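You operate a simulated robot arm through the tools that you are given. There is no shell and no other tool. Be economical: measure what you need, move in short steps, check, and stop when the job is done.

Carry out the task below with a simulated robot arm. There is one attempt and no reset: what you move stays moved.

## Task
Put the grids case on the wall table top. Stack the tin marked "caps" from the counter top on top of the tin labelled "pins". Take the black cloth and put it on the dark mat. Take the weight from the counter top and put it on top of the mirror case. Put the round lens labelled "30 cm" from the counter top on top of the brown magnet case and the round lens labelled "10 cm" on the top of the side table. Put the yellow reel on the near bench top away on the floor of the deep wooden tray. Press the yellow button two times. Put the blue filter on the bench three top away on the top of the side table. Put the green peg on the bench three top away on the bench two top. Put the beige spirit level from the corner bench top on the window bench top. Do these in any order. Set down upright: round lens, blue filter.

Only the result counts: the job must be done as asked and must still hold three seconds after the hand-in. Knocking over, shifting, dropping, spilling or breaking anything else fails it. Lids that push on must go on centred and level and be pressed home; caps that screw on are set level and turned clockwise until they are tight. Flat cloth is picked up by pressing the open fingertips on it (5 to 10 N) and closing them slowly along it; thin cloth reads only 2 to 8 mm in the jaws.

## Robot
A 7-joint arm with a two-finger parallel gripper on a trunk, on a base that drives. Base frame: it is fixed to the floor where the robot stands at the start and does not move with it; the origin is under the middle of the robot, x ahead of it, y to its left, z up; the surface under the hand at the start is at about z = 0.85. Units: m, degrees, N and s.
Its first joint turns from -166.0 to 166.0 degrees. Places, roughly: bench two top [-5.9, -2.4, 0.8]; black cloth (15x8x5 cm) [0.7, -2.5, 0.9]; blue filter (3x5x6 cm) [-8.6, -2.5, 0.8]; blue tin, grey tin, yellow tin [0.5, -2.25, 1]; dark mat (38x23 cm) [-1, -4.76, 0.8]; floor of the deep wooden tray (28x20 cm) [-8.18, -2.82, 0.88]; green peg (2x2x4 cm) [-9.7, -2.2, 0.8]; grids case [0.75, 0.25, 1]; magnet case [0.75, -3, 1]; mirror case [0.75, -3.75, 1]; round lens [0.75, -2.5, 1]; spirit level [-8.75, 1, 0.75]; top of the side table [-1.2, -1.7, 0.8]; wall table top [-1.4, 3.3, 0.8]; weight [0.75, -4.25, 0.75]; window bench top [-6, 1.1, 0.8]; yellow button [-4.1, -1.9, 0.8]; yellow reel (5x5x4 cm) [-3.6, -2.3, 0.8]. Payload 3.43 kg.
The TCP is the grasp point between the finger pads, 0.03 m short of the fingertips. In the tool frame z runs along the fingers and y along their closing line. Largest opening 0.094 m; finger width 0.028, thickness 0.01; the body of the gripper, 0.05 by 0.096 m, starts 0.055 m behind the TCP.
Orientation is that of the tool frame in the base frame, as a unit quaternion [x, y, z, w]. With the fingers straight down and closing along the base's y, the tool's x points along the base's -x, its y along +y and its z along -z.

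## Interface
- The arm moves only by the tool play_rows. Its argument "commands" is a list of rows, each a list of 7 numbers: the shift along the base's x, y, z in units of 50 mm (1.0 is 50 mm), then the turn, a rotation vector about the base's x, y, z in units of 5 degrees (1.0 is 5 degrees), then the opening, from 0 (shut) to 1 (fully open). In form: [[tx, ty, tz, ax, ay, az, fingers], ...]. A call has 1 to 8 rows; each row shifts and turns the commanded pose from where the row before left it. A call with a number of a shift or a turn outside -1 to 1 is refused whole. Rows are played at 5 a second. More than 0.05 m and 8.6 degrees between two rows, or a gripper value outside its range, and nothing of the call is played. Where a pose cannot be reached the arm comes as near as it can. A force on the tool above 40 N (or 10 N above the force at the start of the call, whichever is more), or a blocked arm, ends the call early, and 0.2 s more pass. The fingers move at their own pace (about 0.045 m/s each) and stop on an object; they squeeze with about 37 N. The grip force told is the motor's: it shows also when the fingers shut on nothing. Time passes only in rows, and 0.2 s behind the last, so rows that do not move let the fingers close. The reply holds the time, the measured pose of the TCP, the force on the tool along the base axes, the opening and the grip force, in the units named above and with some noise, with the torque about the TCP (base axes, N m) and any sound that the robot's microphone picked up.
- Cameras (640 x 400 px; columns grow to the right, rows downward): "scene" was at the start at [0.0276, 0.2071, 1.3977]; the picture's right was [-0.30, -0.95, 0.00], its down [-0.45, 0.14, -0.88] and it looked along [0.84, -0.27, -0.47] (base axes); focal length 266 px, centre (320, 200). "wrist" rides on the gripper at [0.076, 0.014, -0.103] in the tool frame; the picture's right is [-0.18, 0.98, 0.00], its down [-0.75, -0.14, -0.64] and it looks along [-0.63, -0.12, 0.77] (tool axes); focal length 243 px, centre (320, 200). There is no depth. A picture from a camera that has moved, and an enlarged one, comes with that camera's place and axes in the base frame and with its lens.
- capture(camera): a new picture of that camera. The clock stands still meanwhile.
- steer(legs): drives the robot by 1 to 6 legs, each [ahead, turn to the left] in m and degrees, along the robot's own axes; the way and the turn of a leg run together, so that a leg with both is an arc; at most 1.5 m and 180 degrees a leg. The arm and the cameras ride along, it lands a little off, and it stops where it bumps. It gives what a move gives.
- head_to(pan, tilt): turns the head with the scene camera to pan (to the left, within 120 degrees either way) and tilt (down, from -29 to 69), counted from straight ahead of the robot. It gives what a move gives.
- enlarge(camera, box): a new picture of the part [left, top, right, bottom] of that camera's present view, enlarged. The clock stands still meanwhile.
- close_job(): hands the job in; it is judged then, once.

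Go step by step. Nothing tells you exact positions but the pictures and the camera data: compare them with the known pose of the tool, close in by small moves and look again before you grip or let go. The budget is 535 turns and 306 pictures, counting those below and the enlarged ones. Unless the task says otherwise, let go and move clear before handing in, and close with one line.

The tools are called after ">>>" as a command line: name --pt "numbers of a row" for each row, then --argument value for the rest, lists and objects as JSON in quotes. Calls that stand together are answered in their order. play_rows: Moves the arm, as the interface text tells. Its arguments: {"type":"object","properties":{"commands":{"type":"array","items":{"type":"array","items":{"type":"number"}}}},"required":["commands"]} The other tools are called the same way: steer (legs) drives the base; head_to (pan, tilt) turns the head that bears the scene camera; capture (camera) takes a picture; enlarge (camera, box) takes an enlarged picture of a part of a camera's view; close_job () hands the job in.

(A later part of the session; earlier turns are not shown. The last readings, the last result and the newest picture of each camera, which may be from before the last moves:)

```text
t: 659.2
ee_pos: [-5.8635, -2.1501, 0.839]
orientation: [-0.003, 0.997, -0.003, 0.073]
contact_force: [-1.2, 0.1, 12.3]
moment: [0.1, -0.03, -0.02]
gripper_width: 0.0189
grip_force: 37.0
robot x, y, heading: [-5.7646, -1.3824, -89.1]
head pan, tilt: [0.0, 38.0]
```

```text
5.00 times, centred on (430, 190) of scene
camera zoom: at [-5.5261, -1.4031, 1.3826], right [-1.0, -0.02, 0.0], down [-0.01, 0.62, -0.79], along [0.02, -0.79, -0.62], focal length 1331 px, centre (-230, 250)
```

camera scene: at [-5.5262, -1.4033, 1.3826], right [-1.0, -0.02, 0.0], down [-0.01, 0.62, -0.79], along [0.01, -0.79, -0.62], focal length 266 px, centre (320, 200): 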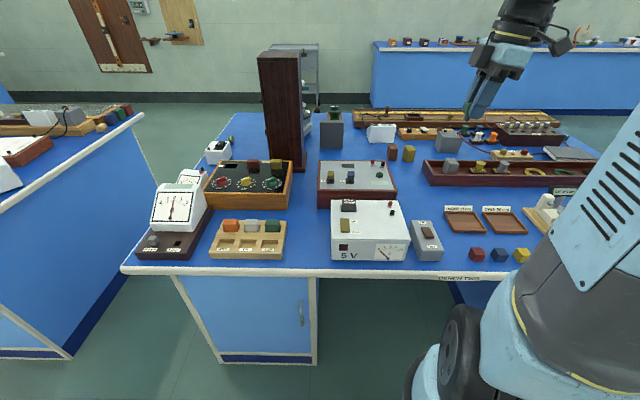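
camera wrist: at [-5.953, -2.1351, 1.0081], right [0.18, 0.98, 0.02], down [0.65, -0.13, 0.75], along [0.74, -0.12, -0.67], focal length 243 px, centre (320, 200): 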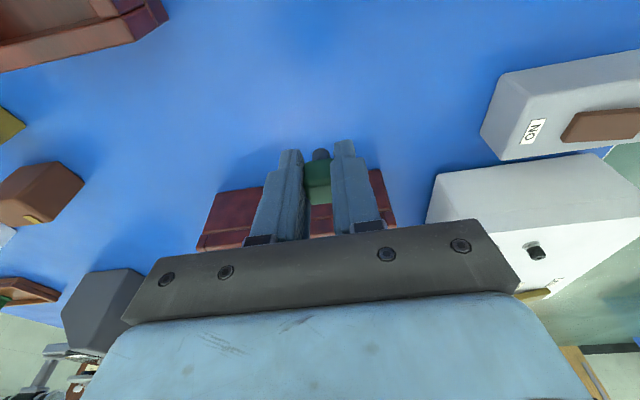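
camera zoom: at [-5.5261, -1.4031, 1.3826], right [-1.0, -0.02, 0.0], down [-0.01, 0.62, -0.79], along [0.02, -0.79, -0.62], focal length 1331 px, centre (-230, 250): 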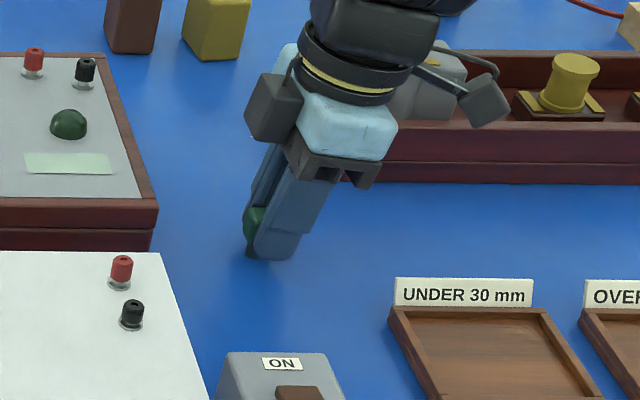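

Contact; open and rise.

>>> play_rows --pt "0 0 0 0 0 0 0.45" --pt "0 0 0 0 0 0 0.45" --pt "0 0 0 0 0 0 0.45" --pt "-0.05 0 0.3 0 0 0 0.45" --pt "-0.1 0 0.7 0 0 0 0.45" --pt "-0.1 0 0.9 0 0 0 0.45" --pt "-0.1 0 0.9 0 0 0 0.45" --pt "0 0 0.9 0 0 0 0.45"

>>> play_rows --pt "0 0 0.9 0 0 0 0.45" --pt "0 0 0.9 0 0 0 0.45" --pt "0 0 0.9 0 0 0 0.45" --pt "0 0 0.9 0 0 0 0.45"

>>> enlarge --camera "scene" --box '[370, 150, 490, 240]'

```text
t: 661.0
ee_pos: [-5.8811, -2.1492, 1.022]
orientation: [-0.003, 0.997, -0.001, 0.074]
contact_force: [-0.3, 0.1, -0.2]
moment: [0.01, -0.05, 0.0]
gripper_width: 0.0425
grip_force: 0.1
robot x, y, heading: [-5.7622, -1.3827, -89.1]
head pan, tilt: [0.0, 38.0]
```

```text
t: 662.0
ee_pos: [-5.8797, -2.151, 1.2049]
orientation: [-0.003, 0.997, -0.002, 0.075]
contact_force: [-0.1, -0.1, 0.8]
moment: [0.02, -0.03, 0.0]
gripper_width: 0.0425
grip_force: 0.0
robot x, y, heading: [-5.7586, -1.3808, -88.7]
head pan, tilt: [0.0, 38.0]
```

```text
4.44 times, centred on (430, 195) of scene
camera zoom: at [-5.5262, -1.4038, 1.3826], right [-1.0, -0.02, 0.0], down [-0.01, 0.62, -0.79], along [0.02, -0.79, -0.62], focal length 1183 px, centre (-169, 222)
```

zoom: 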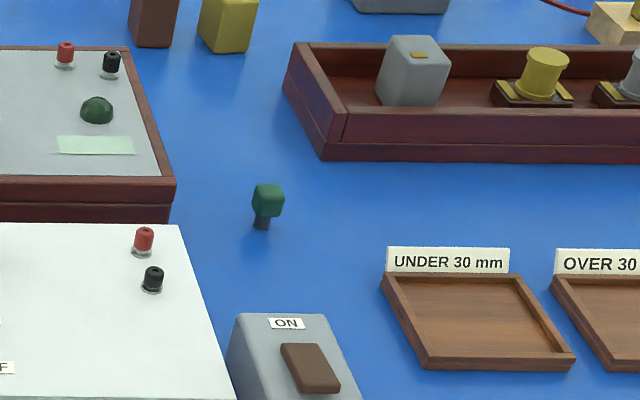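

Peg stands on bench two. Retract, reset the tool, back off, and look north for the spirit level and window bench.

>>> play_rows --pt "0.1 0.5 0 0 0.8 0 0.45" --pt "0.1 0.5 0 0 0.8 0 0.45" --pt "0.2 0.5 0 0 0 -1 0.45" --pt "0.2 0.5 0 0 0 -1 0.45" --pt "0.2 0.5 0 0 0 -1 0.45" --pt "0.2 0.5 0 0 0 -1 0.45" --pt "0.2 0.5 0 0 0 -1 0.45" --pt "0.2 0.5 0 0 0 -1 0.45"

>>> play_rows --pt "0 0 0 0 0 -1 0.8" --pt "0 0 0 0 0 -1 0.8" --pt "0 0 0 0 0 -1 0.8" --pt "0 0 0 0 0 -1 0.8" --pt "0 0 0 0 0 -1 0.8" --pt "0 0 0 0 0 -1 0.8" --pt "0 0 0 0 0 -1 0.8" --pt "0 0 0 0 0 -1 0.8"

>>> play_rows --pt "0 0 0 0 0 -1 1" --pt "0 0 0 0 0 -1 1" --pt "0 0 0 0 0 -1 1" --pt "0 0 0 0 0 -1 1"

>>> steer --legs '[[-0.55, 0], [0, -45]]'

>>> steer --legs '[[0, -45]]'

>>> head_to --pan -60 --tilt 22

>>> capture --camera "scene"

```text
t: 663.8
ee_pos: [-5.8099, -1.9511, 1.2023]
orientation: [0.257, 0.966, -0.002, 0.003]
contact_force: [-1.5, -0.5, -1.1]
moment: [0.04, 0.0, 0.03]
gripper_width: 0.0422
grip_force: 0.1
robot x, y, heading: [-5.7614, -1.3815, -89.1]
head pan, tilt: [0.0, 38.0]
```

```text
t: 665.6
ee_pos: [-5.8109, -1.9495, 1.204]
orientation: [0.572, 0.82, -0.004, 0.002]
contact_force: [-0.2, -0.4, -0.3]
moment: [-0.01, -0.04, -0.02]
gripper_width: 0.075
grip_force: 0.0
robot x, y, heading: [-5.761, -1.3794, -88.5]
head pan, tilt: [0.0, 38.0]
```

```text
t: 666.6
ee_pos: [-5.8101, -1.9495, 1.2035]
orientation: [0.705, 0.709, -0.004, 0.001]
contact_force: [-0.1, 0.9, -0.5]
moment: [0.0, 0.0, 0.01]
gripper_width: 0.0937
grip_force: 0.0
robot x, y, heading: [-5.7624, -1.381, -88.9]
head pan, tilt: [0.0, 38.0]
```

```text
t: 672.2
ee_pos: [-6.218, -1.1913, 1.2017]
orientation: [0.928, 0.372, -0.005, 0.0]
contact_force: [0.2, -0.2, -0.3]
moment: [0.03, 0.01, 0.0]
gripper_width: 0.0943
grip_force: 0.1
robot x, y, heading: [-5.7369, -0.8727, -135.6]
head pan, tilt: [0.0, 38.0]
```

```text
t: 675.0
ee_pos: [-6.3012, -0.745, 1.2026]
orientation: [1.0, -0.022, -0.004, -0.002]
contact_force: [0.3, 0.0, 0.6]
moment: [0.0, -0.05, 0.02]
gripper_width: 0.094
grip_force: 0.0
robot x, y, heading: [-5.7382, -0.92, 179.0]
head pan, tilt: [0.0, 38.0]
```

```text
t: 676.2
ee_pos: [-6.3004, -0.7454, 1.2042]
orientation: [1.0, -0.022, -0.004, -0.002]
contact_force: [0.6, -0.2, 0.4]
moment: [0.01, -0.02, -0.01]
gripper_width: 0.0943
grip_force: 0.1
robot x, y, heading: [-5.7386, -0.9204, 179.1]
head pan, tilt: [-60.0, 22.0]
```

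```text
129 pictures are left
camera scene: at [-5.7275, -1.0744, 1.4078], right [0.88, 0.48, 0.0], down [0.18, -0.33, -0.93], along [-0.45, 0.81, -0.38], focal length 266 px, centre (320, 200)
```

scene: 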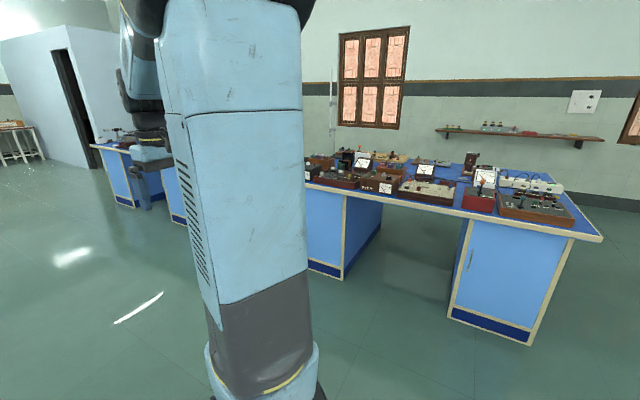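

>>> steer --legs '[[1.5, 0], [1.4, 0], [0, -45]]'

>>> steer --legs '[[0, -45]]'

>>> head_to --pan 0 --tilt 28

>>> capture --camera "scene"

```text
t: 692.9
ee_pos: [-8.954, -0.3925, 1.2036]
orientation: [0.92, -0.391, -0.002, -0.003]
contact_force: [1.1, -0.8, 0.2]
moment: [0.0, 0.0, 0.04]
gripper_width: 0.0941
grip_force: 0.2
robot x, y, heading: [-8.6976, -0.9416, 135.4]
head pan, tilt: [-60.0, 22.0]
```

```text
t: 695.7
ee_pos: [-8.483, -0.3739, 1.2037]
orientation: [-0.695, 0.719, 0.001, 0.004]
contact_force: [-0.2, 0.4, 0.3]
moment: [0.0, -0.01, 0.0]
gripper_width: 0.094
grip_force: 0.0
robot x, y, heading: [-8.7465, -0.9387, 90.0]
head pan, tilt: [-60.0, 22.0]
```

```text
t: 697.0
ee_pos: [-8.4824, -0.3751, 1.2041]
orientation: [-0.695, 0.719, 0.001, 0.004]
contact_force: [0.0, -0.7, -0.6]
moment: [-0.01, 0.01, -0.01]
gripper_width: 0.094
grip_force: 0.1
robot x, y, heading: [-8.7488, -0.9405, 89.9]
head pan, tilt: [0.0, 28.0]
```

```text
128 pictures are left
camera scene: at [-8.9832, -0.9075, 1.3981], right [1.0, 0.0, 0.0], down [0.0, -0.47, -0.88], along [0.0, 0.88, -0.47], focal length 266 px, centre (320, 200)
```

scene: 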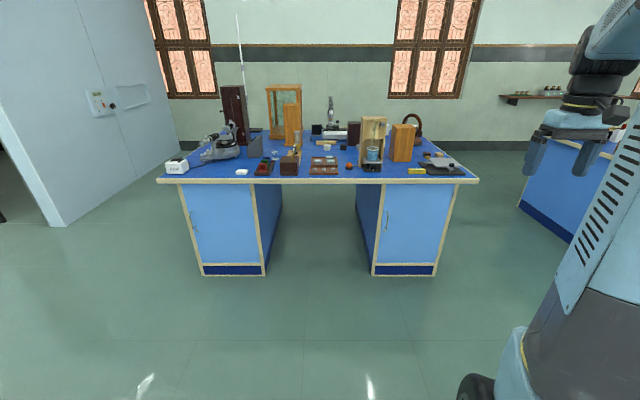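

>>> enlarge --camera "scene" --box '[160, 75, 480, 190]'

```text
2.00 times, centred on (320, 132) of scene
camera zoom: at [-8.9832, -0.9075, 1.3981], right [1.0, 0.0, 0.0], down [0.0, -0.47, -0.88], along [0.0, 0.88, -0.47], focal length 532 px, centre (320, 335)
```

zoom: 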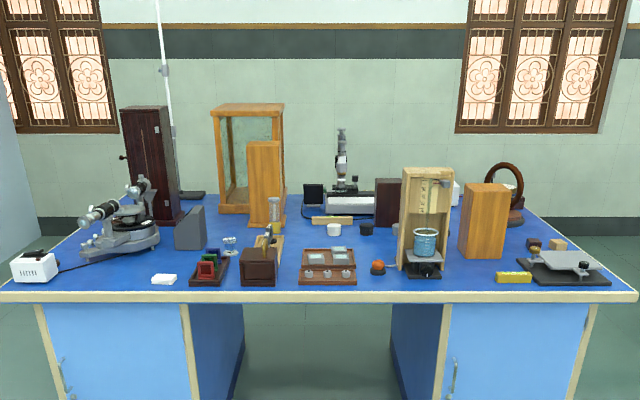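

>>> enlarge --camera "scene" --box '[280, 150, 400, 195]'

>>> enlarge --camera "scene" --box '[390, 130, 480, 185]'

```text
5.33 times, centred on (340, 172) of scene
camera zoom: at [-8.9832, -0.9075, 1.3981], right [1.0, 0.0, 0.0], down [0.0, -0.47, -0.88], along [0.0, 0.88, -0.47], focal length 1420 px, centre (213, 347)
```

zoom: 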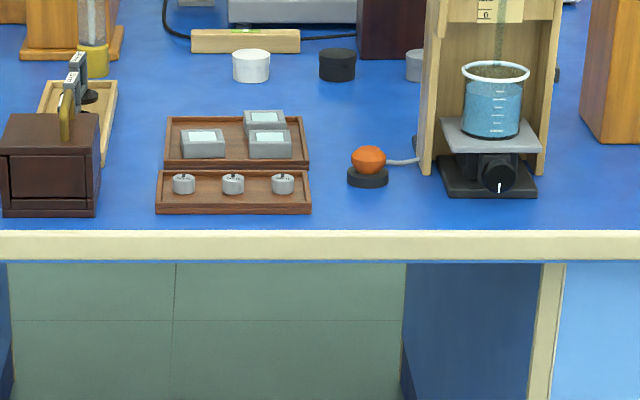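

```text
7.11 times, centred on (435, 158) of scene
camera zoom: at [-8.9832, -0.9075, 1.3981], right [1.0, 0.0, 0.0], down [0.0, -0.47, -0.88], along [0.0, 0.88, -0.47], focal length 1894 px, centre (-498, 502)
```

zoom: 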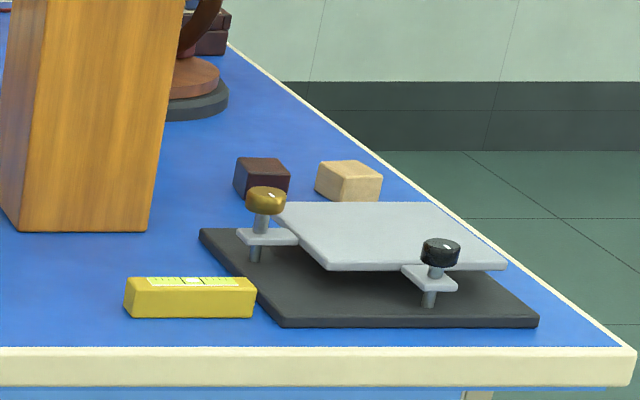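

The beige level lies at the back-middle (≈(−8.94, 1.13)), behind two cups; the yellow one in front is a different level. Centre the arm and approach from the south.

>>> play_rows --pt "-0.9 0 0 0 0 0 1" --pt "-0.9 0 0 0 0 0 1" --pt "-0.9 0 0 0 0 0 1" --pt "-0.9 0 0 0 0 0 1" --pt "-0.9 0 0 0 0 0 1" --pt "-0.9 0 0 0 0 0 1"

>>> steer --legs '[[0, 20], [0.5, 0], [0, -20], [0.45, 0]]'

>>> head_to --pan 0 --tilt 33

>>> capture --camera "scene"

```text
t: 698.4
ee_pos: [-8.7542, -0.3764, 1.2036]
orientation: [-0.694, 0.72, 0.001, 0.003]
contact_force: [0.1, -0.5, -0.5]
moment: [0.0, 0.0, 0.02]
gripper_width: 0.094
grip_force: 0.0
robot x, y, heading: [-8.7469, -0.9389, 89.9]
head pan, tilt: [0.0, 28.0]
```

```text
t: 706.1
ee_pos: [-8.9449, 0.5406, 1.204]
orientation: [-0.7, 0.715, 0.001, 0.004]
contact_force: [0.2, -0.1, -0.2]
moment: [0.04, 0.03, -0.02]
gripper_width: 0.0939
grip_force: 0.0
robot x, y, heading: [-8.9311, -0.022, 91.1]
head pan, tilt: [0.0, 28.0]
```

```text
t: 706.8
ee_pos: [-8.9444, 0.541, 1.2041]
orientation: [-0.699, 0.715, 0.001, 0.004]
contact_force: [-0.1, -0.6, -0.1]
moment: [0.01, 0.01, 0.01]
gripper_width: 0.0941
grip_force: 0.0
robot x, y, heading: [-8.9319, -0.0195, 90.6]
head pan, tilt: [0.0, 33.0]
```

```text
124 pictures are left
camera scene: at [-9.1684, 0.0037, 1.3903], right [1.0, 0.02, 0.0], down [0.01, -0.54, -0.84], along [-0.01, 0.84, -0.54], focal length 266 px, centre (320, 200)
```

scene: 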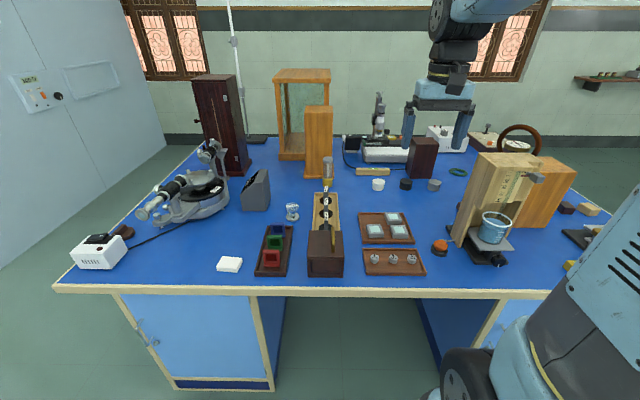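

>>> enlarge --camera "scene" --box '[330, 130, 450, 205]'

```text
5.33 times, centred on (390, 168) of scene
camera zoom: at [-9.1684, 0.0037, 1.3903], right [1.0, 0.02, 0.0], down [0.01, -0.54, -0.84], along [-0.01, 0.84, -0.54], focal length 1420 px, centre (-53, 373)
```

zoom: 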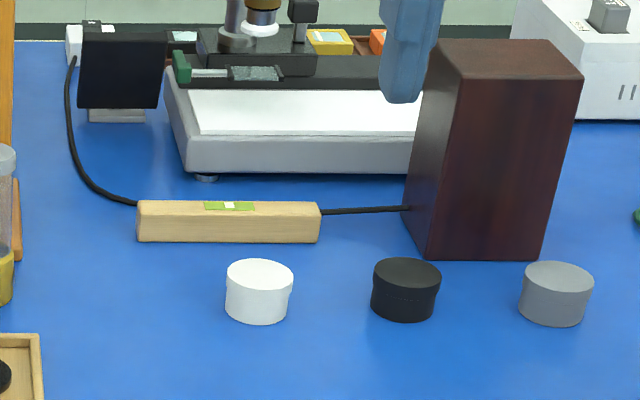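

Level measured at ≈(−8.928, 1.147), bench edge at y≈0.48. Drive in gently to y≈0.17.

>>> steer --legs '[[0.14, 0]]'

>>> steer --legs '[[0.05, 0]]'

```text
t: 708.1
ee_pos: [-8.946, 0.68, 1.2035]
orientation: [-0.7, 0.714, 0.001, 0.004]
contact_force: [-0.6, 0.0, 1.2]
moment: [-0.03, 0.0, 0.03]
gripper_width: 0.0942
grip_force: 0.1
robot x, y, heading: [-8.9364, 0.1182, 91.0]
head pan, tilt: [0.0, 33.0]
```

```text
t: 709.0
ee_pos: [-8.9474, 0.7295, 1.2036]
orientation: [-0.699, 0.715, 0.001, 0.004]
contact_force: [-0.7, -0.5, 0.0]
moment: [-0.03, 0.0, 0.0]
gripper_width: 0.094
grip_force: 0.2
robot x, y, heading: [-8.9372, 0.1663, 90.8]
head pan, tilt: [0.0, 33.0]
```

>>> steer --legs '[[0.03, 0]]'

>>> capture --camera "wrist"

```text
t: 709.9
ee_pos: [-8.9478, 0.7594, 1.2051]
orientation: [-0.7, 0.714, 0.001, 0.004]
contact_force: [0.0, 0.9, -1.0]
moment: [-0.01, 0.0, 0.02]
gripper_width: 0.0935
grip_force: 0.1
robot x, y, heading: [-8.9385, 0.1963, 91.0]
head pan, tilt: [0.0, 33.0]
```

```text
122 pictures are left
camera wrist: at [-8.9648, 0.6835, 1.3067], right [-0.98, 0.2, 0.0], down [0.15, 0.75, 0.65], along [0.13, 0.63, -0.76], focal length 243 px, centre (320, 200)
```

wrist: 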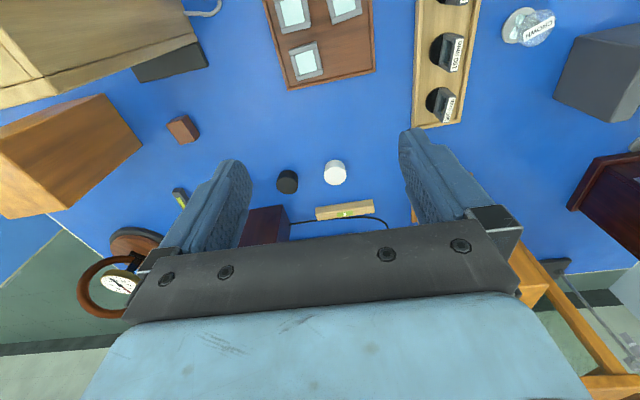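

Reachable now (~0.95 m). Rotate the tool 90° to close across the level while moving over it.

>>> play_rows --pt "0 0.3 0 0 0 1 1" --pt "0 0.3 0 0 0 1 1" --pt "0 0.3 0 0 0 1 1" --pt "0 0.3 0 0 0 1 1" --pt "0 0.3 0 0 0 1 1" --pt "0 0.3 0 0 0 1 1" --pt "0 0.3 0 0 0 1 1" --pt "0 0.3 0 0 0 1 1"

>>> play_rows --pt "0 0.5 0 0 0 1 1" --pt "0 0.5 0 0 0 1 1" --pt "0 0.5 0 0 0 1 0.8" --pt "0 0.5 0 0 0 1 0.6" --pt "0 0.5 0 0 0 1 0.6" --pt "0 0.5 0 0 0 1 0.6" --pt "0 0.5 0 0 0 1 0.6" --pt "0 0.5 0 0 0 1 0.6"

>>> play_rows --pt "0 0.4 0 0 0 1 0.6" --pt "0 0.4 0 0 0 0.7 0.6"

>>> capture --camera "wrist"

>>> capture --camera "scene"

```text
t: 711.7
ee_pos: [-8.9486, 0.8802, 1.2051]
orientation: [0.902, -0.431, -0.003, -0.005]
contact_force: [-0.4, 0.0, 0.6]
moment: [-0.01, -0.01, 0.02]
gripper_width: 0.094
grip_force: 0.0
robot x, y, heading: [-8.9352, 0.197, 90.9]
head pan, tilt: [0.0, 33.0]
```

```text
t: 713.5
ee_pos: [-8.9496, 1.0804, 1.2059]
orientation: [0.995, -0.097, -0.004, -0.003]
contact_force: [-0.1, -0.3, 1.7]
moment: [0.03, 0.01, 0.0]
gripper_width: 0.0563
grip_force: 0.1
robot x, y, heading: [-8.9351, 0.1972, 91.0]
head pan, tilt: [0.0, 33.0]
```

```text
t: 714.1
ee_pos: [-8.9478, 1.1208, 1.2045]
orientation: [1.0, -0.023, -0.004, -0.003]
contact_force: [0.0, 0.3, 0.3]
moment: [0.03, -0.02, 0.0]
gripper_width: 0.0566
grip_force: 0.1
robot x, y, heading: [-8.9386, 0.1981, 91.1]
head pan, tilt: [0.0, 33.0]
```

```text
121 pictures are left
camera wrist: at [-8.8733, 1.1025, 1.3071], right [-0.23, -0.97, 0.0], down [-0.74, 0.17, 0.65], along [-0.63, 0.15, -0.76], focal length 243 px, centre (320, 200)
```

wrist: 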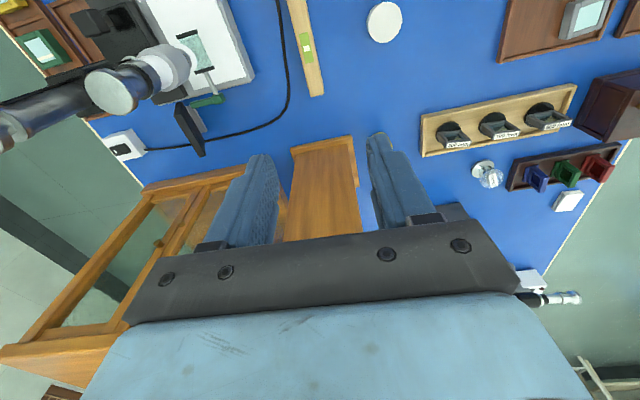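

```text
120 pictures are left
camera scene: at [-9.1717, 0.2231, 1.3903], right [1.0, 0.01, 0.0], down [0.01, -0.55, -0.84], along [-0.01, 0.84, -0.55], focal length 266 px, centre (320, 200)
```

scene: 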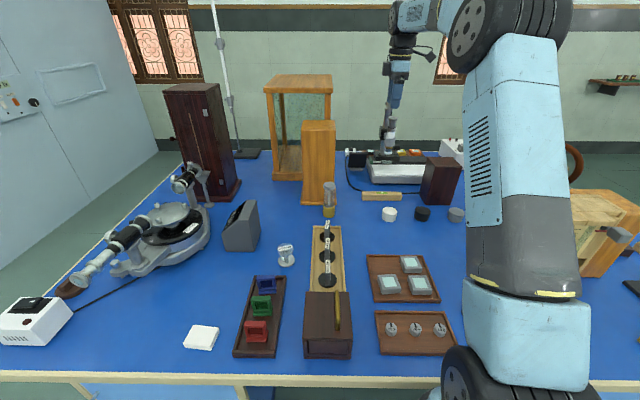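

Level centre ≈(−8.93, 1.142), aligned with the tool. Descend to just above.

>>> play_rows --pt "0.36 0.42 -0.3 0 0 0 0.6" --pt "0 0 -0.9 0 0 0 0.6" --pt "0 0 -0.9 0 0 0 0.6" --pt "0 0 -0.9 0 0 0 0.6" --pt "0 0 -0.9 0 0 0 0.6" --pt "0 0 -0.9 0 0 0 0.6" --pt "0 0 -0.9 0 0 0 0.6"

>>> capture --camera "wrist"

>>> enlarge --camera "scene" --box '[320, 110, 480, 230]'

```text
t: 715.7
ee_pos: [-8.9298, 1.1418, 0.9204]
orientation: [1.0, -0.023, -0.004, -0.002]
contact_force: [-0.5, 0.1, 0.8]
moment: [0.01, 0.0, 0.03]
gripper_width: 0.0563
grip_force: 0.0
robot x, y, heading: [-8.939, 0.198, 91.0]
head pan, tilt: [0.0, 33.0]
```

```text
119 pictures are left
camera wrist: at [-8.8554, 1.1241, 1.022], right [-0.23, -0.97, 0.0], down [-0.74, 0.17, 0.65], along [-0.63, 0.15, -0.76], focal length 243 px, centre (320, 200)
```

wrist: 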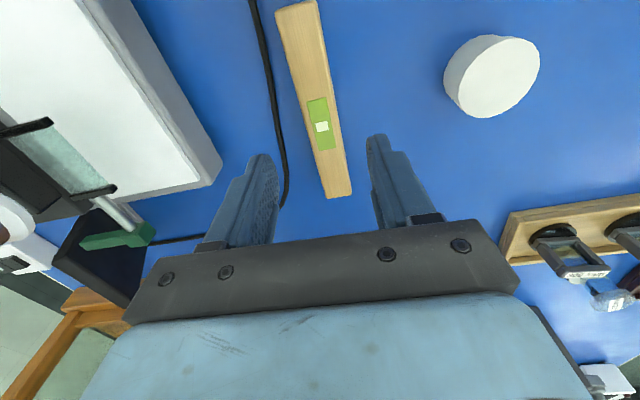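

```text
3.33 times, centred on (400, 170) of scene
camera zoom: at [-9.1717, 0.2231, 1.3903], right [1.0, 0.01, 0.0], down [0.01, -0.55, -0.84], along [-0.01, 0.84, -0.55], focal length 888 px, centre (53, 300)
```

zoom: 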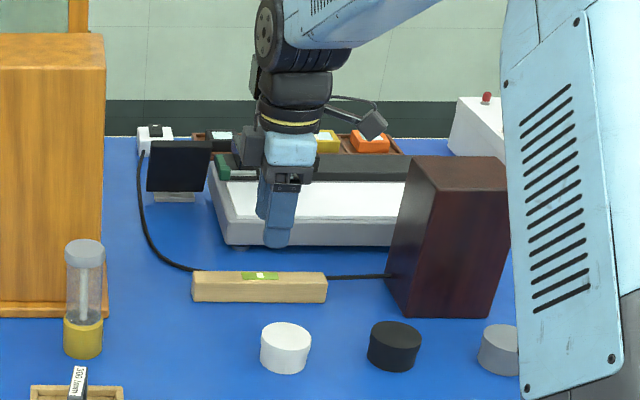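

Cable lies just behind the level, so narrow the opening to ~4.3 cm and descend carefully.

>>> play_rows --pt "-0.08 0 0 0 0 0 0.455" --pt "0 0 -0.5 0 0 0 0.455" --pt "0 0 -0.5 0 0 0 0.455" --pt "0 0 0 0 0 0 0.455"

>>> capture --camera "wrist"

```text
t: 716.7
ee_pos: [-8.9351, 1.139, 0.8688]
orientation: [1.0, -0.023, -0.005, -0.002]
contact_force: [-0.5, -0.4, -1.1]
moment: [-0.03, -0.02, -0.03]
gripper_width: 0.0429
grip_force: 0.1
robot x, y, heading: [-8.9333, 0.1916, 91.0]
head pan, tilt: [0.0, 33.0]
```

```text
117 pictures are left
camera wrist: at [-8.86, 1.122, 0.9707], right [-0.23, -0.97, 0.0], down [-0.74, 0.17, 0.65], along [-0.63, 0.15, -0.76], focal length 243 px, centre (320, 200)
```

wrist: 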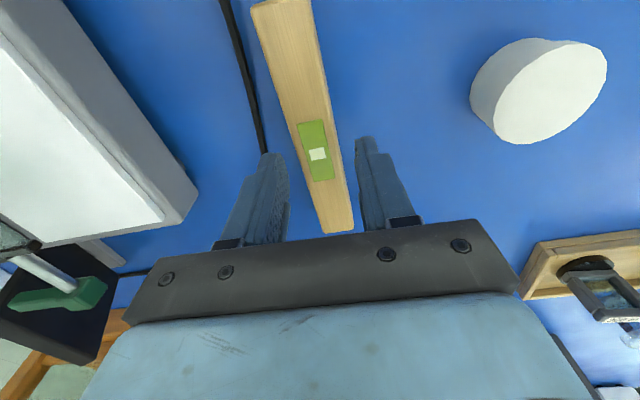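

>>> play_rows --pt "-0.05 0.07 -0.2 0 0 0 0.455" --pt "0 0 -0.3 0 0 0 0.455" --pt "0 0 -0.2 0 0 0 0.455"

>>> capture --camera "wrist"

>>> enlarge --camera "scene" --box '[340, 140, 460, 230]'

```text
t: 717.5
ee_pos: [-8.9369, 1.1433, 0.8346]
orientation: [1.0, -0.023, -0.003, -0.002]
contact_force: [-0.3, 0.0, 0.5]
moment: [-0.05, 0.02, 0.01]
gripper_width: 0.0427
grip_force: 0.1
robot x, y, heading: [-8.9327, 0.1966, 91.0]
head pan, tilt: [0.0, 33.0]
```

```text
116 pictures are left
camera wrist: at [-8.8616, 1.1267, 0.9359], right [-0.23, -0.97, 0.0], down [-0.74, 0.17, 0.65], along [-0.63, 0.15, -0.76], focal length 243 px, centre (320, 200)
```

wrist: 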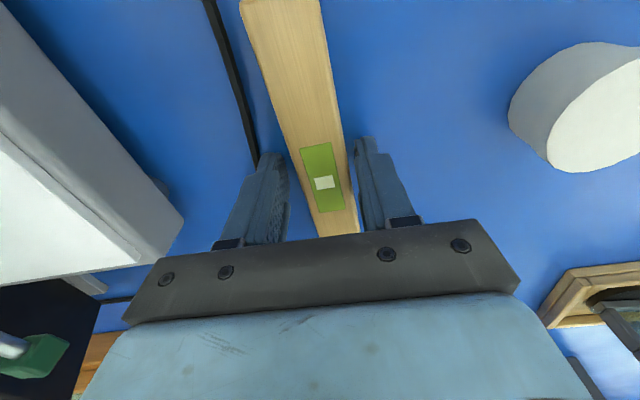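

```text
4.44 times, centred on (400, 185) of scene
camera zoom: at [-9.1717, 0.2235, 1.3903], right [1.0, 0.01, 0.0], down [0.01, -0.55, -0.84], along [-0.01, 0.84, -0.55], focal length 1183 px, centre (-36, 267)
```

zoom: 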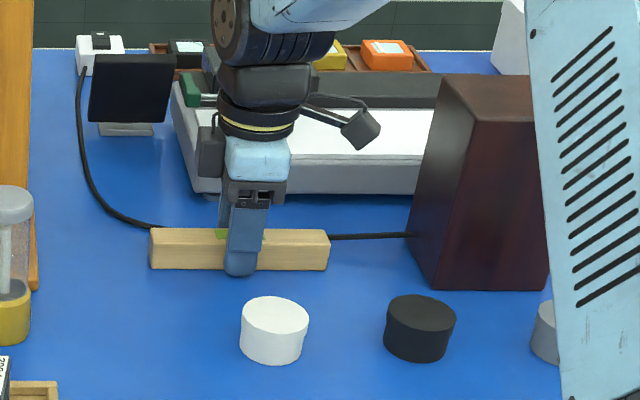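

Level is between the fingers. Close and lift.

>>> play_rows --pt "0 0 0 0 0 0 0" --pt "0 0 0 0 0 0 0" --pt "0 0 0 0 0 0 0" --pt "0 0 0 0 0 0 0" --pt "0 0 0 0 0 0 0"

>>> play_rows --pt "0 0 0.1 0 0 0 0" --pt "0 0 0.2 0 0 0 0" --pt "0 0 0.4 0 0 0 0" --pt "0 0 0.7 0 0 0 0" --pt "0 0 0.9 0 0 0 0" --pt "0 0 0.9 0 0 0 0" --pt "0 -0.2 0.9 0 0 0 0" --pt "0 -0.3 0.9 0 0 0 0"

>>> capture --camera "scene"

>>> capture --camera "wrist"

```text
t: 718.7
ee_pos: [-8.9356, 1.1446, 0.8345]
orientation: [1.0, -0.024, -0.004, -0.003]
contact_force: [-0.2, 1.6, 12.8]
moment: [0.11, -0.13, 0.29]
gripper_width: 0.0271
grip_force: 36.8
robot x, y, heading: [-8.9386, 0.1969, 90.8]
head pan, tilt: [0.0, 33.0]
```

```text
t: 720.5
ee_pos: [-8.935, 1.1194, 1.0827]
orientation: [1.0, -0.023, -0.004, -0.001]
contact_force: [0.0, 1.0, -2.0]
moment: [-0.04, 0.01, -0.02]
gripper_width: 0.0274
grip_force: 37.4
robot x, y, heading: [-8.9368, 0.1997, 90.9]
head pan, tilt: [0.0, 33.0]
```

```text
114 pictures are left
camera scene: at [-9.1717, 0.2241, 1.3903], right [1.0, 0.01, 0.0], down [0.01, -0.55, -0.84], along [-0.01, 0.84, -0.55], focal length 266 px, centre (320, 200)
```

scene: 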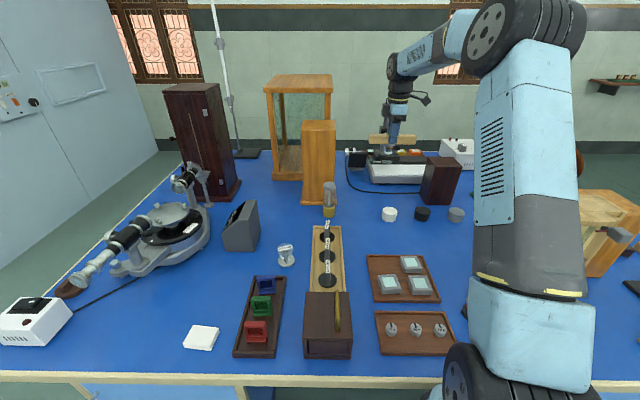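

```text
113 pictures are left
camera wrist: at [-8.8602, 1.1022, 1.185], right [-0.23, -0.97, 0.0], down [-0.74, 0.17, 0.65], along [-0.63, 0.15, -0.76], focal length 243 px, centre (320, 200)
```

wrist: 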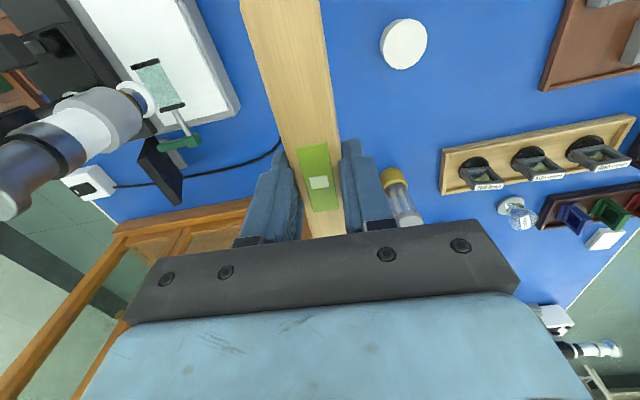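

Level held. Raise, retract and back out.

>>> play_rows --pt "0 -0.3 0.9 0 0 0 0" --pt "0 -0.3 0.9 0 0 0 0" --pt "0 -0.7 0.5 0 0 0 0" --pt "0 -0.9 0 0 0 0 0" --pt "0 -0.9 0 0 0 0 0" --pt "0 -0.9 0 0 0 0 0" --pt "0 -0.9 0 0 0 0 0" --pt "0 -0.9 0 0 0 0 0"

>>> steer --legs '[[-0.8, 0], [0, -45]]'

>>> steer --legs '[[0, -45], [1.4, 0], [1.0, 0]]'

>>> head_to --pan 70 --tilt 32

>>> capture --camera "scene"

```text
t: 722.3
ee_pos: [-8.9385, 0.8297, 1.1998]
orientation: [1.0, -0.023, -0.003, -0.001]
contact_force: [-0.2, 1.0, -0.6]
moment: [-0.04, 0.03, 0.03]
gripper_width: 0.0272
grip_force: 37.0
robot x, y, heading: [-8.9385, 0.1968, 90.7]
head pan, tilt: [0.0, 33.0]
```

```text
t: 728.9
ee_pos: [-8.4829, -0.1402, 1.1998]
orientation: [0.917, -0.398, -0.004, -0.003]
contact_force: [-0.3, -0.8, -1.2]
moment: [-0.01, 0.0, 0.0]
gripper_width: 0.0273
grip_force: 37.1
robot x, y, heading: [-8.9605, -0.5593, 46.7]
head pan, tilt: [0.0, 33.0]
```

```text
t: 742.9
ee_pos: [-5.9752, -0.4754, 1.1994]
orientation: [-0.705, 0.709, 0.002, 0.004]
contact_force: [0.2, -0.3, -1.3]
moment: [-0.02, 0.01, -0.03]
gripper_width: 0.0274
grip_force: 37.1
robot x, y, heading: [-6.6113, -0.4499, 3.0]
head pan, tilt: [0.0, 33.0]
```

```text
t: 744.3
ee_pos: [-5.9762, -0.4755, 1.2012]
orientation: [-0.705, 0.71, 0.001, 0.004]
contact_force: [-0.7, 0.5, -1.4]
moment: [-0.01, 0.02, 0.01]
gripper_width: 0.0272
grip_force: 37.0
robot x, y, heading: [-6.6067, -0.4521, 3.2]
head pan, tilt: [70.0, 32.0]
```

```text
112 pictures are left
camera scene: at [-6.6558, -0.1368, 1.3919], right [0.96, -0.29, 0.0], down [-0.15, -0.51, -0.85], along [0.25, 0.81, -0.53], focal length 266 px, centre (320, 200)
```

scene: 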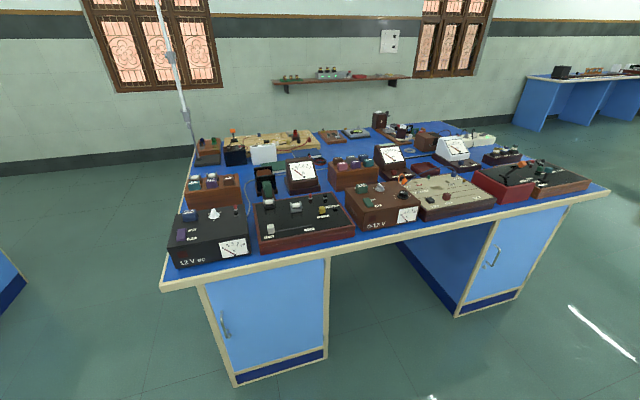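

>>> enlarge --camera "scene" --box '[170, 110, 390, 270]'

>>> enlarge --camera "scene" --box '[340, 100, 600, 240]'

```text
2.50 times, centred on (280, 190) of scene
camera zoom: at [-6.6558, -0.1368, 1.3919], right [0.96, -0.29, 0.0], down [-0.15, -0.51, -0.85], along [0.25, 0.81, -0.53], focal length 666 px, centre (420, 225)
```

zoom: 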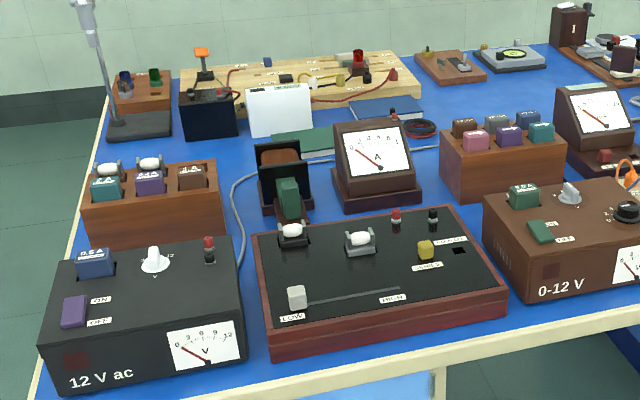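

```text
2.46 times, centred on (470, 170) of scene
camera zoom: at [-6.6558, -0.1368, 1.3919], right [0.96, -0.29, 0.0], down [-0.15, -0.51, -0.85], along [0.25, 0.81, -0.53], focal length 655 px, centre (-49, 274)
```

zoom: 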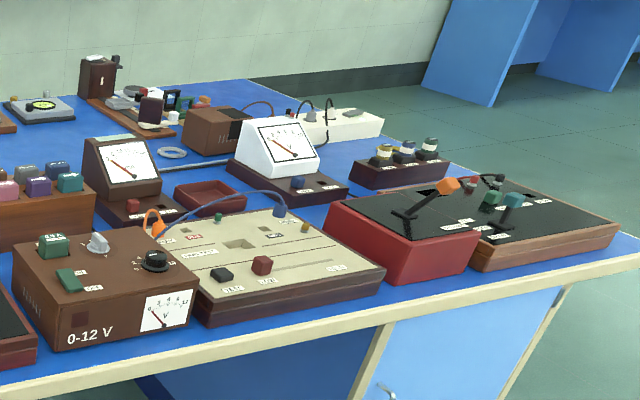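

The bench is crowded; free area is around (−6.05, 1.0–1.3), maybe crossed by a thin cable. Drive closer for a better view.

>>> steer --legs '[[0.5, 0], [0, 44]]'

>>> steer --legs '[[0, 43], [0.42, 0]]'

>>> head_to --pan 0 --tilt 33

>>> capture --camera "scene"

>>> capture --camera "wrist"

```text
t: 749.5
ee_pos: [-5.6356, -0.0034, 1.2008]
orientation: [0.918, -0.396, -0.003, -0.003]
contact_force: [0.1, -0.4, -0.1]
moment: [0.0, -0.01, 0.0]
gripper_width: 0.0272
grip_force: 36.9
robot x, y, heading: [-6.0726, -0.4605, 47.0]
head pan, tilt: [70.0, 32.0]
```

```text
t: 754.4
ee_pos: [-6.0594, 0.5904, 1.2017]
orientation: [0.999, -0.034, -0.003, -0.003]
contact_force: [-1.2, -1.4, -1.2]
moment: [-0.01, -0.07, -0.01]
gripper_width: 0.0272
grip_force: 36.6
robot x, y, heading: [-6.0348, -0.039, 89.4]
head pan, tilt: [70.0, 32.0]
```

```text
t: 755.8
ee_pos: [-6.058, 0.5903, 1.2021]
orientation: [0.999, -0.034, -0.004, -0.001]
contact_force: [0.0, 0.9, -0.7]
moment: [0.01, -0.01, 0.02]
gripper_width: 0.0271
grip_force: 37.6
robot x, y, heading: [-6.0419, -0.0385, 89.4]
head pan, tilt: [0.0, 33.0]
```

```text
109 pictures are left
camera scene: at [-6.2746, -0.0093, 1.3903], right [1.0, -0.01, 0.0], down [-0.01, -0.55, -0.84], along [0.01, 0.84, -0.55], focal length 266 px, centre (320, 200)
```

scene: 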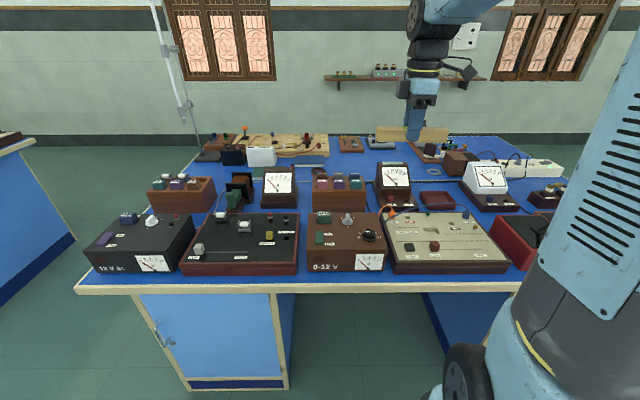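

```text
108 pictures are left
camera wrist: at [-5.9835, 0.5712, 1.3037], right [-0.25, -0.97, 0.0], down [-0.74, 0.19, 0.65], along [-0.63, 0.16, -0.76], focal length 243 px, centre (320, 200)
```

wrist: 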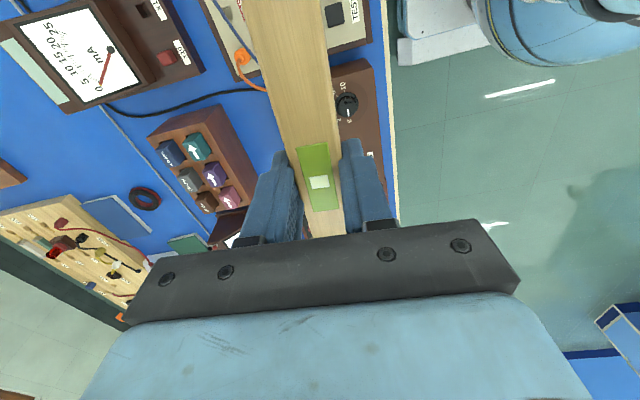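

A thin cable runs along y≈1.04; beyond it there's a clear area. Target (−6.03, 1.135). Drive forward in steps.

>>> steer --legs '[[0.15, 0]]'

>>> steer --legs '[[0.06, 0]]'

>>> play_rows --pt "0.05 0.8 0 0 0 0 0" --pt "0.05 0.8 0 0 0 0 0" --pt "0.05 0.8 0 0 0 0 0" --pt "0.05 0.8 0 0 0 0 0" --pt "0 0.8 0 0 0 0 0" --pt "0 0.8 0 0 0 0 0"

>>> capture --camera "wrist"

>>> capture --camera "scene"

```text
t: 757.1
ee_pos: [-6.0574, 0.7423, 1.2015]
orientation: [0.999, -0.034, -0.005, -0.001]
contact_force: [0.0, 0.1, -1.0]
moment: [0.04, 0.03, -0.03]
gripper_width: 0.0272
grip_force: 37.5
robot x, y, heading: [-6.0386, 0.1125, 89.7]
head pan, tilt: [0.0, 33.0]
```

```text
t: 758.1
ee_pos: [-6.0561, 0.8018, 1.2032]
orientation: [0.999, -0.034, -0.004, -0.002]
contact_force: [1.1, -0.6, -2.1]
moment: [-0.03, 0.01, 0.04]
gripper_width: 0.0272
grip_force: 36.8
robot x, y, heading: [-6.0348, 0.1668, 89.5]
head pan, tilt: [0.0, 33.0]
```

```text
t: 759.5
ee_pos: [-6.0483, 1.041, 1.2026]
orientation: [0.999, -0.034, -0.004, -0.003]
contact_force: [0.7, -1.4, 0.0]
moment: [0.02, 0.0, 0.0]
gripper_width: 0.0272
grip_force: 36.7
robot x, y, heading: [-6.0362, 0.1704, 89.5]
head pan, tilt: [0.0, 33.0]
```

```text
107 pictures are left
camera wrist: at [-5.972, 1.022, 1.3049], right [-0.25, -0.97, 0.0], down [-0.74, 0.19, 0.65], along [-0.63, 0.16, -0.76], focal length 243 px, centre (320, 200)
```

wrist: 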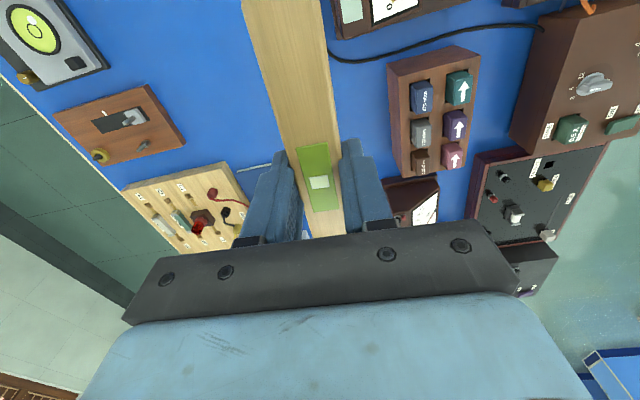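

```text
106 pictures are left
camera scene: at [-6.2723, 0.2018, 1.3903], right [1.0, -0.01, 0.0], down [-0.01, -0.54, -0.84], along [0.01, 0.84, -0.54], focal length 266 px, centre (320, 200)
```

scene: 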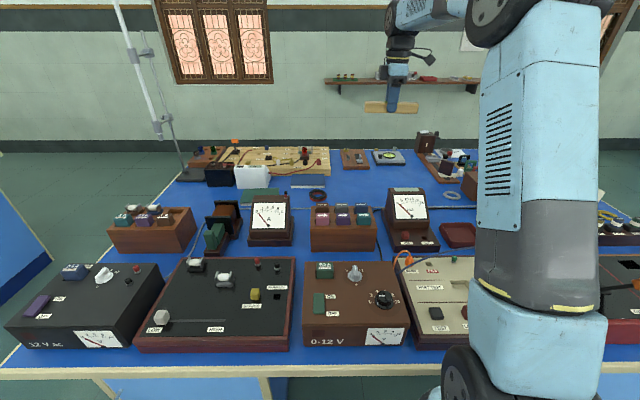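

>>> enlarge --camera "scene" --box '[280, 140, 480, 250]'

```text
3.20 times, centred on (380, 195) of scene
camera zoom: at [-6.2723, 0.2018, 1.3903], right [1.0, -0.01, 0.0], down [-0.01, -0.54, -0.84], along [0.01, 0.84, -0.54], focal length 852 px, centre (128, 216)
```

zoom: 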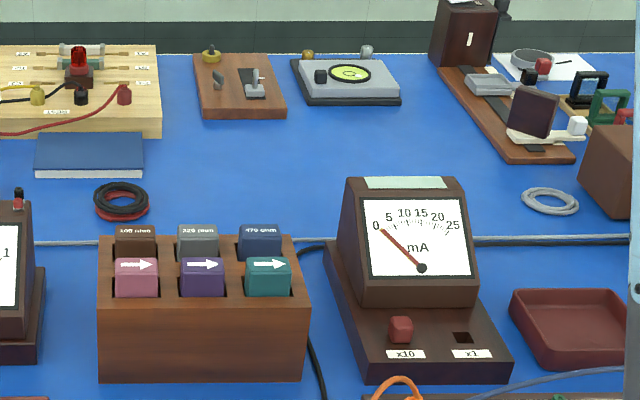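

Clear area beyond the cable (y 1.08–1.39). Move to (−6.05, 1.135) while descending.

>>> play_rows --pt "0 0.4 -0.5 0 0 0 0" --pt "0 0.4 -0.5 0 0 0 0" --pt "0 0.4 -0.5 0 0 0 0" --pt "0 0.4 -0.5 0 0 0 0" --pt "0 0.3 -0.6 0 0 0 0" --pt "0 0 -0.8 0 0 0 0" --pt "0 0 -0.8 0 0 0 0" --pt "0 0 -0.7 0 0 0 0"

>>> enlarge --camera "scene" --box '[290, 120, 470, 230]'

>>> capture --camera "wrist"

```text
t: 761.3
ee_pos: [-6.0467, 1.1366, 0.9564]
orientation: [0.999, -0.034, -0.003, -0.003]
contact_force: [-0.6, -1.0, -0.6]
moment: [0.04, 0.01, 0.05]
gripper_width: 0.0272
grip_force: 36.9
robot x, y, heading: [-6.0387, 0.1698, 89.4]
head pan, tilt: [0.0, 33.0]
```

```text
3.56 times, centred on (380, 175) of scene
camera zoom: at [-6.2723, 0.2023, 1.3903], right [1.0, -0.01, 0.0], down [-0.01, -0.55, -0.84], along [0.01, 0.84, -0.55], focal length 947 px, centre (107, 289)
```

zoom: 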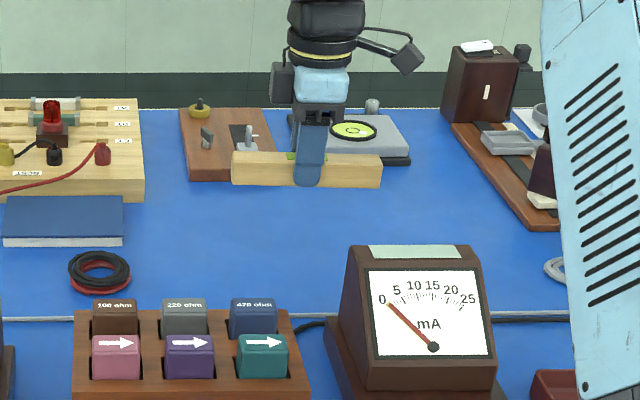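

```text
103 pictures are left
camera wrist: at [-5.972, 1.1177, 1.0585], right [-0.25, -0.97, 0.0], down [-0.74, 0.19, 0.65], along [-0.63, 0.16, -0.76], focal length 243 px, centre (320, 200)
```

wrist: 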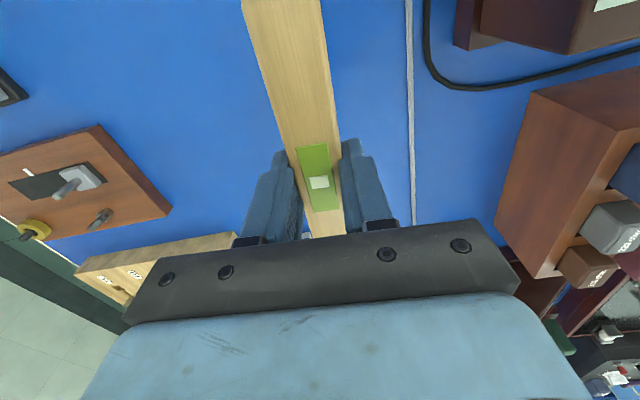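

Clear below. Lower to contact.

>>> play_rows --pt "0 0 -0.7 0 0 0 0" --pt "0 0 -0.7 0 0 0 0" --pt "0 0 -0.5 0 0 0 0" --pt "0 0 -0.25 0 0 0 0"

>>> play_rows --pt "0 0 -0.08 0 0 0 0" --pt "0 0 -0.06 0 0 0 0"

>>> play_rows --pt "0 0 -0.06 0 0 0 0"

>>> play_rows --pt "0 0 -0.06 0 0 0 0"

```text
t: 762.3
ee_pos: [-6.0467, 1.1365, 0.8493]
orientation: [0.999, -0.034, -0.005, -0.002]
contact_force: [0.2, -1.1, -1.7]
moment: [0.02, -0.02, 0.01]
gripper_width: 0.0271
grip_force: 36.9
robot x, y, heading: [-6.0365, 0.1716, 89.6]
head pan, tilt: [0.0, 33.0]
```

```text
t: 762.9
ee_pos: [-6.0458, 1.1374, 0.843]
orientation: [0.999, -0.034, -0.003, -0.001]
contact_force: [0.2, -0.1, -1.2]
moment: [0.0, -0.02, -0.02]
gripper_width: 0.0273
grip_force: 37.3
robot x, y, heading: [-6.0378, 0.1679, 89.1]
head pan, tilt: [0.0, 33.0]
```

```text
t: 763.3
ee_pos: [-6.0468, 1.1372, 0.839]
orientation: [0.999, -0.034, -0.004, -0.002]
contact_force: [0.3, 0.3, -1.5]
moment: [0.01, 0.0, 0.04]
gripper_width: 0.0272
grip_force: 36.6
robot x, y, heading: [-6.038, 0.1691, 89.6]
head pan, tilt: [0.0, 33.0]
```

```text
t: 763.7
ee_pos: [-6.0472, 1.1356, 0.8373]
orientation: [0.999, -0.034, -0.004, -0.002]
contact_force: [1.0, 0.3, -1.4]
moment: [-0.03, 0.01, -0.02]
gripper_width: 0.0271
grip_force: 36.9
robot x, y, heading: [-6.0344, 0.1676, 89.4]
head pan, tilt: [0.0, 33.0]
```

>>> play_rows --pt "0 0 -0.06 0 0 0 0"

>>> play_rows --pt "0 0 -0.05 0 0 0 0"

```text
t: 764.1
ee_pos: [-6.047, 1.1364, 0.8347]
orientation: [0.999, -0.034, -0.004, -0.003]
contact_force: [-0.5, -1.7, 7.9]
moment: [-0.22, -0.69, -0.14]
gripper_width: 0.0274
grip_force: 37.6
robot x, y, heading: [-6.0358, 0.1724, 89.3]
head pan, tilt: [0.0, 33.0]
```

```text
t: 764.5
ee_pos: [-6.0473, 1.137, 0.8336]
orientation: [0.999, -0.034, -0.004, -0.004]
contact_force: [-2.0, -2.2, 29.8]
moment: [-0.45, -0.92, -0.02]
gripper_width: 0.0273
grip_force: 37.1
robot x, y, heading: [-6.0391, 0.1701, 89.4]
head pan, tilt: [0.0, 33.0]
```

Contact. Release and rise.

>>> play_rows --pt "0 0 0.03 0 0 0 0" --pt "0 0 0 0 0 0 0.5" --pt "0 0 0 0 0 0 0.5" --pt "0 0 0 0 0 0 0.5" --pt "0 0 0.3 0 0 0 0.5" --pt "0 0 0.8 0 0 0 0.5" --pt "0 0 0.9 0 0 0 0.5" --pt "0 0 0.9 0 0 0 0.5"

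>>> play_rows --pt "0 -0.3 0.9 0 0 0 0.5" --pt "0 -0.3 0.9 0 0 0 0.5" --pt "0 -0.4 0.9 0 0 0 0.5" --pt "0 -0.5 0.8 0 0 0 0.5" --pt "0 -0.9 0 0 0 0 0.5" --pt "0 -0.9 0 0 0 0 0.5" --pt "0 -0.9 0 0 0 0 0.5"

>>> enlarge --camera "scene" --box '[280, 130, 480, 240]'

```text
t: 766.3
ee_pos: [-6.0469, 1.1359, 0.9786]
orientation: [0.999, -0.033, -0.004, -0.002]
contact_force: [-0.3, -0.2, 0.1]
moment: [-0.03, 0.06, -0.01]
gripper_width: 0.0474
grip_force: 0.0
robot x, y, heading: [-6.0346, 0.17, 89.3]
head pan, tilt: [0.0, 33.0]
```

```text
t: 767.9
ee_pos: [-6.048, 0.9285, 1.1542]
orientation: [0.999, -0.034, -0.004, -0.002]
contact_force: [0.9, 0.8, -1.1]
moment: [-0.02, 0.01, -0.04]
gripper_width: 0.047
grip_force: 0.1
robot x, y, heading: [-6.0361, 0.1667, 89.4]
head pan, tilt: [0.0, 33.0]
```

```text
3.20 times, centred on (380, 185) of scene
camera zoom: at [-6.2722, 0.203, 1.3903], right [1.0, -0.01, 0.0], down [-0.01, -0.55, -0.84], along [0.01, 0.84, -0.55], focal length 852 px, centre (128, 248)
```

zoom: 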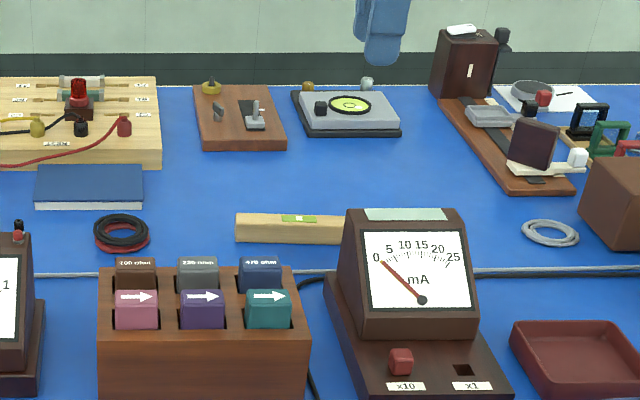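

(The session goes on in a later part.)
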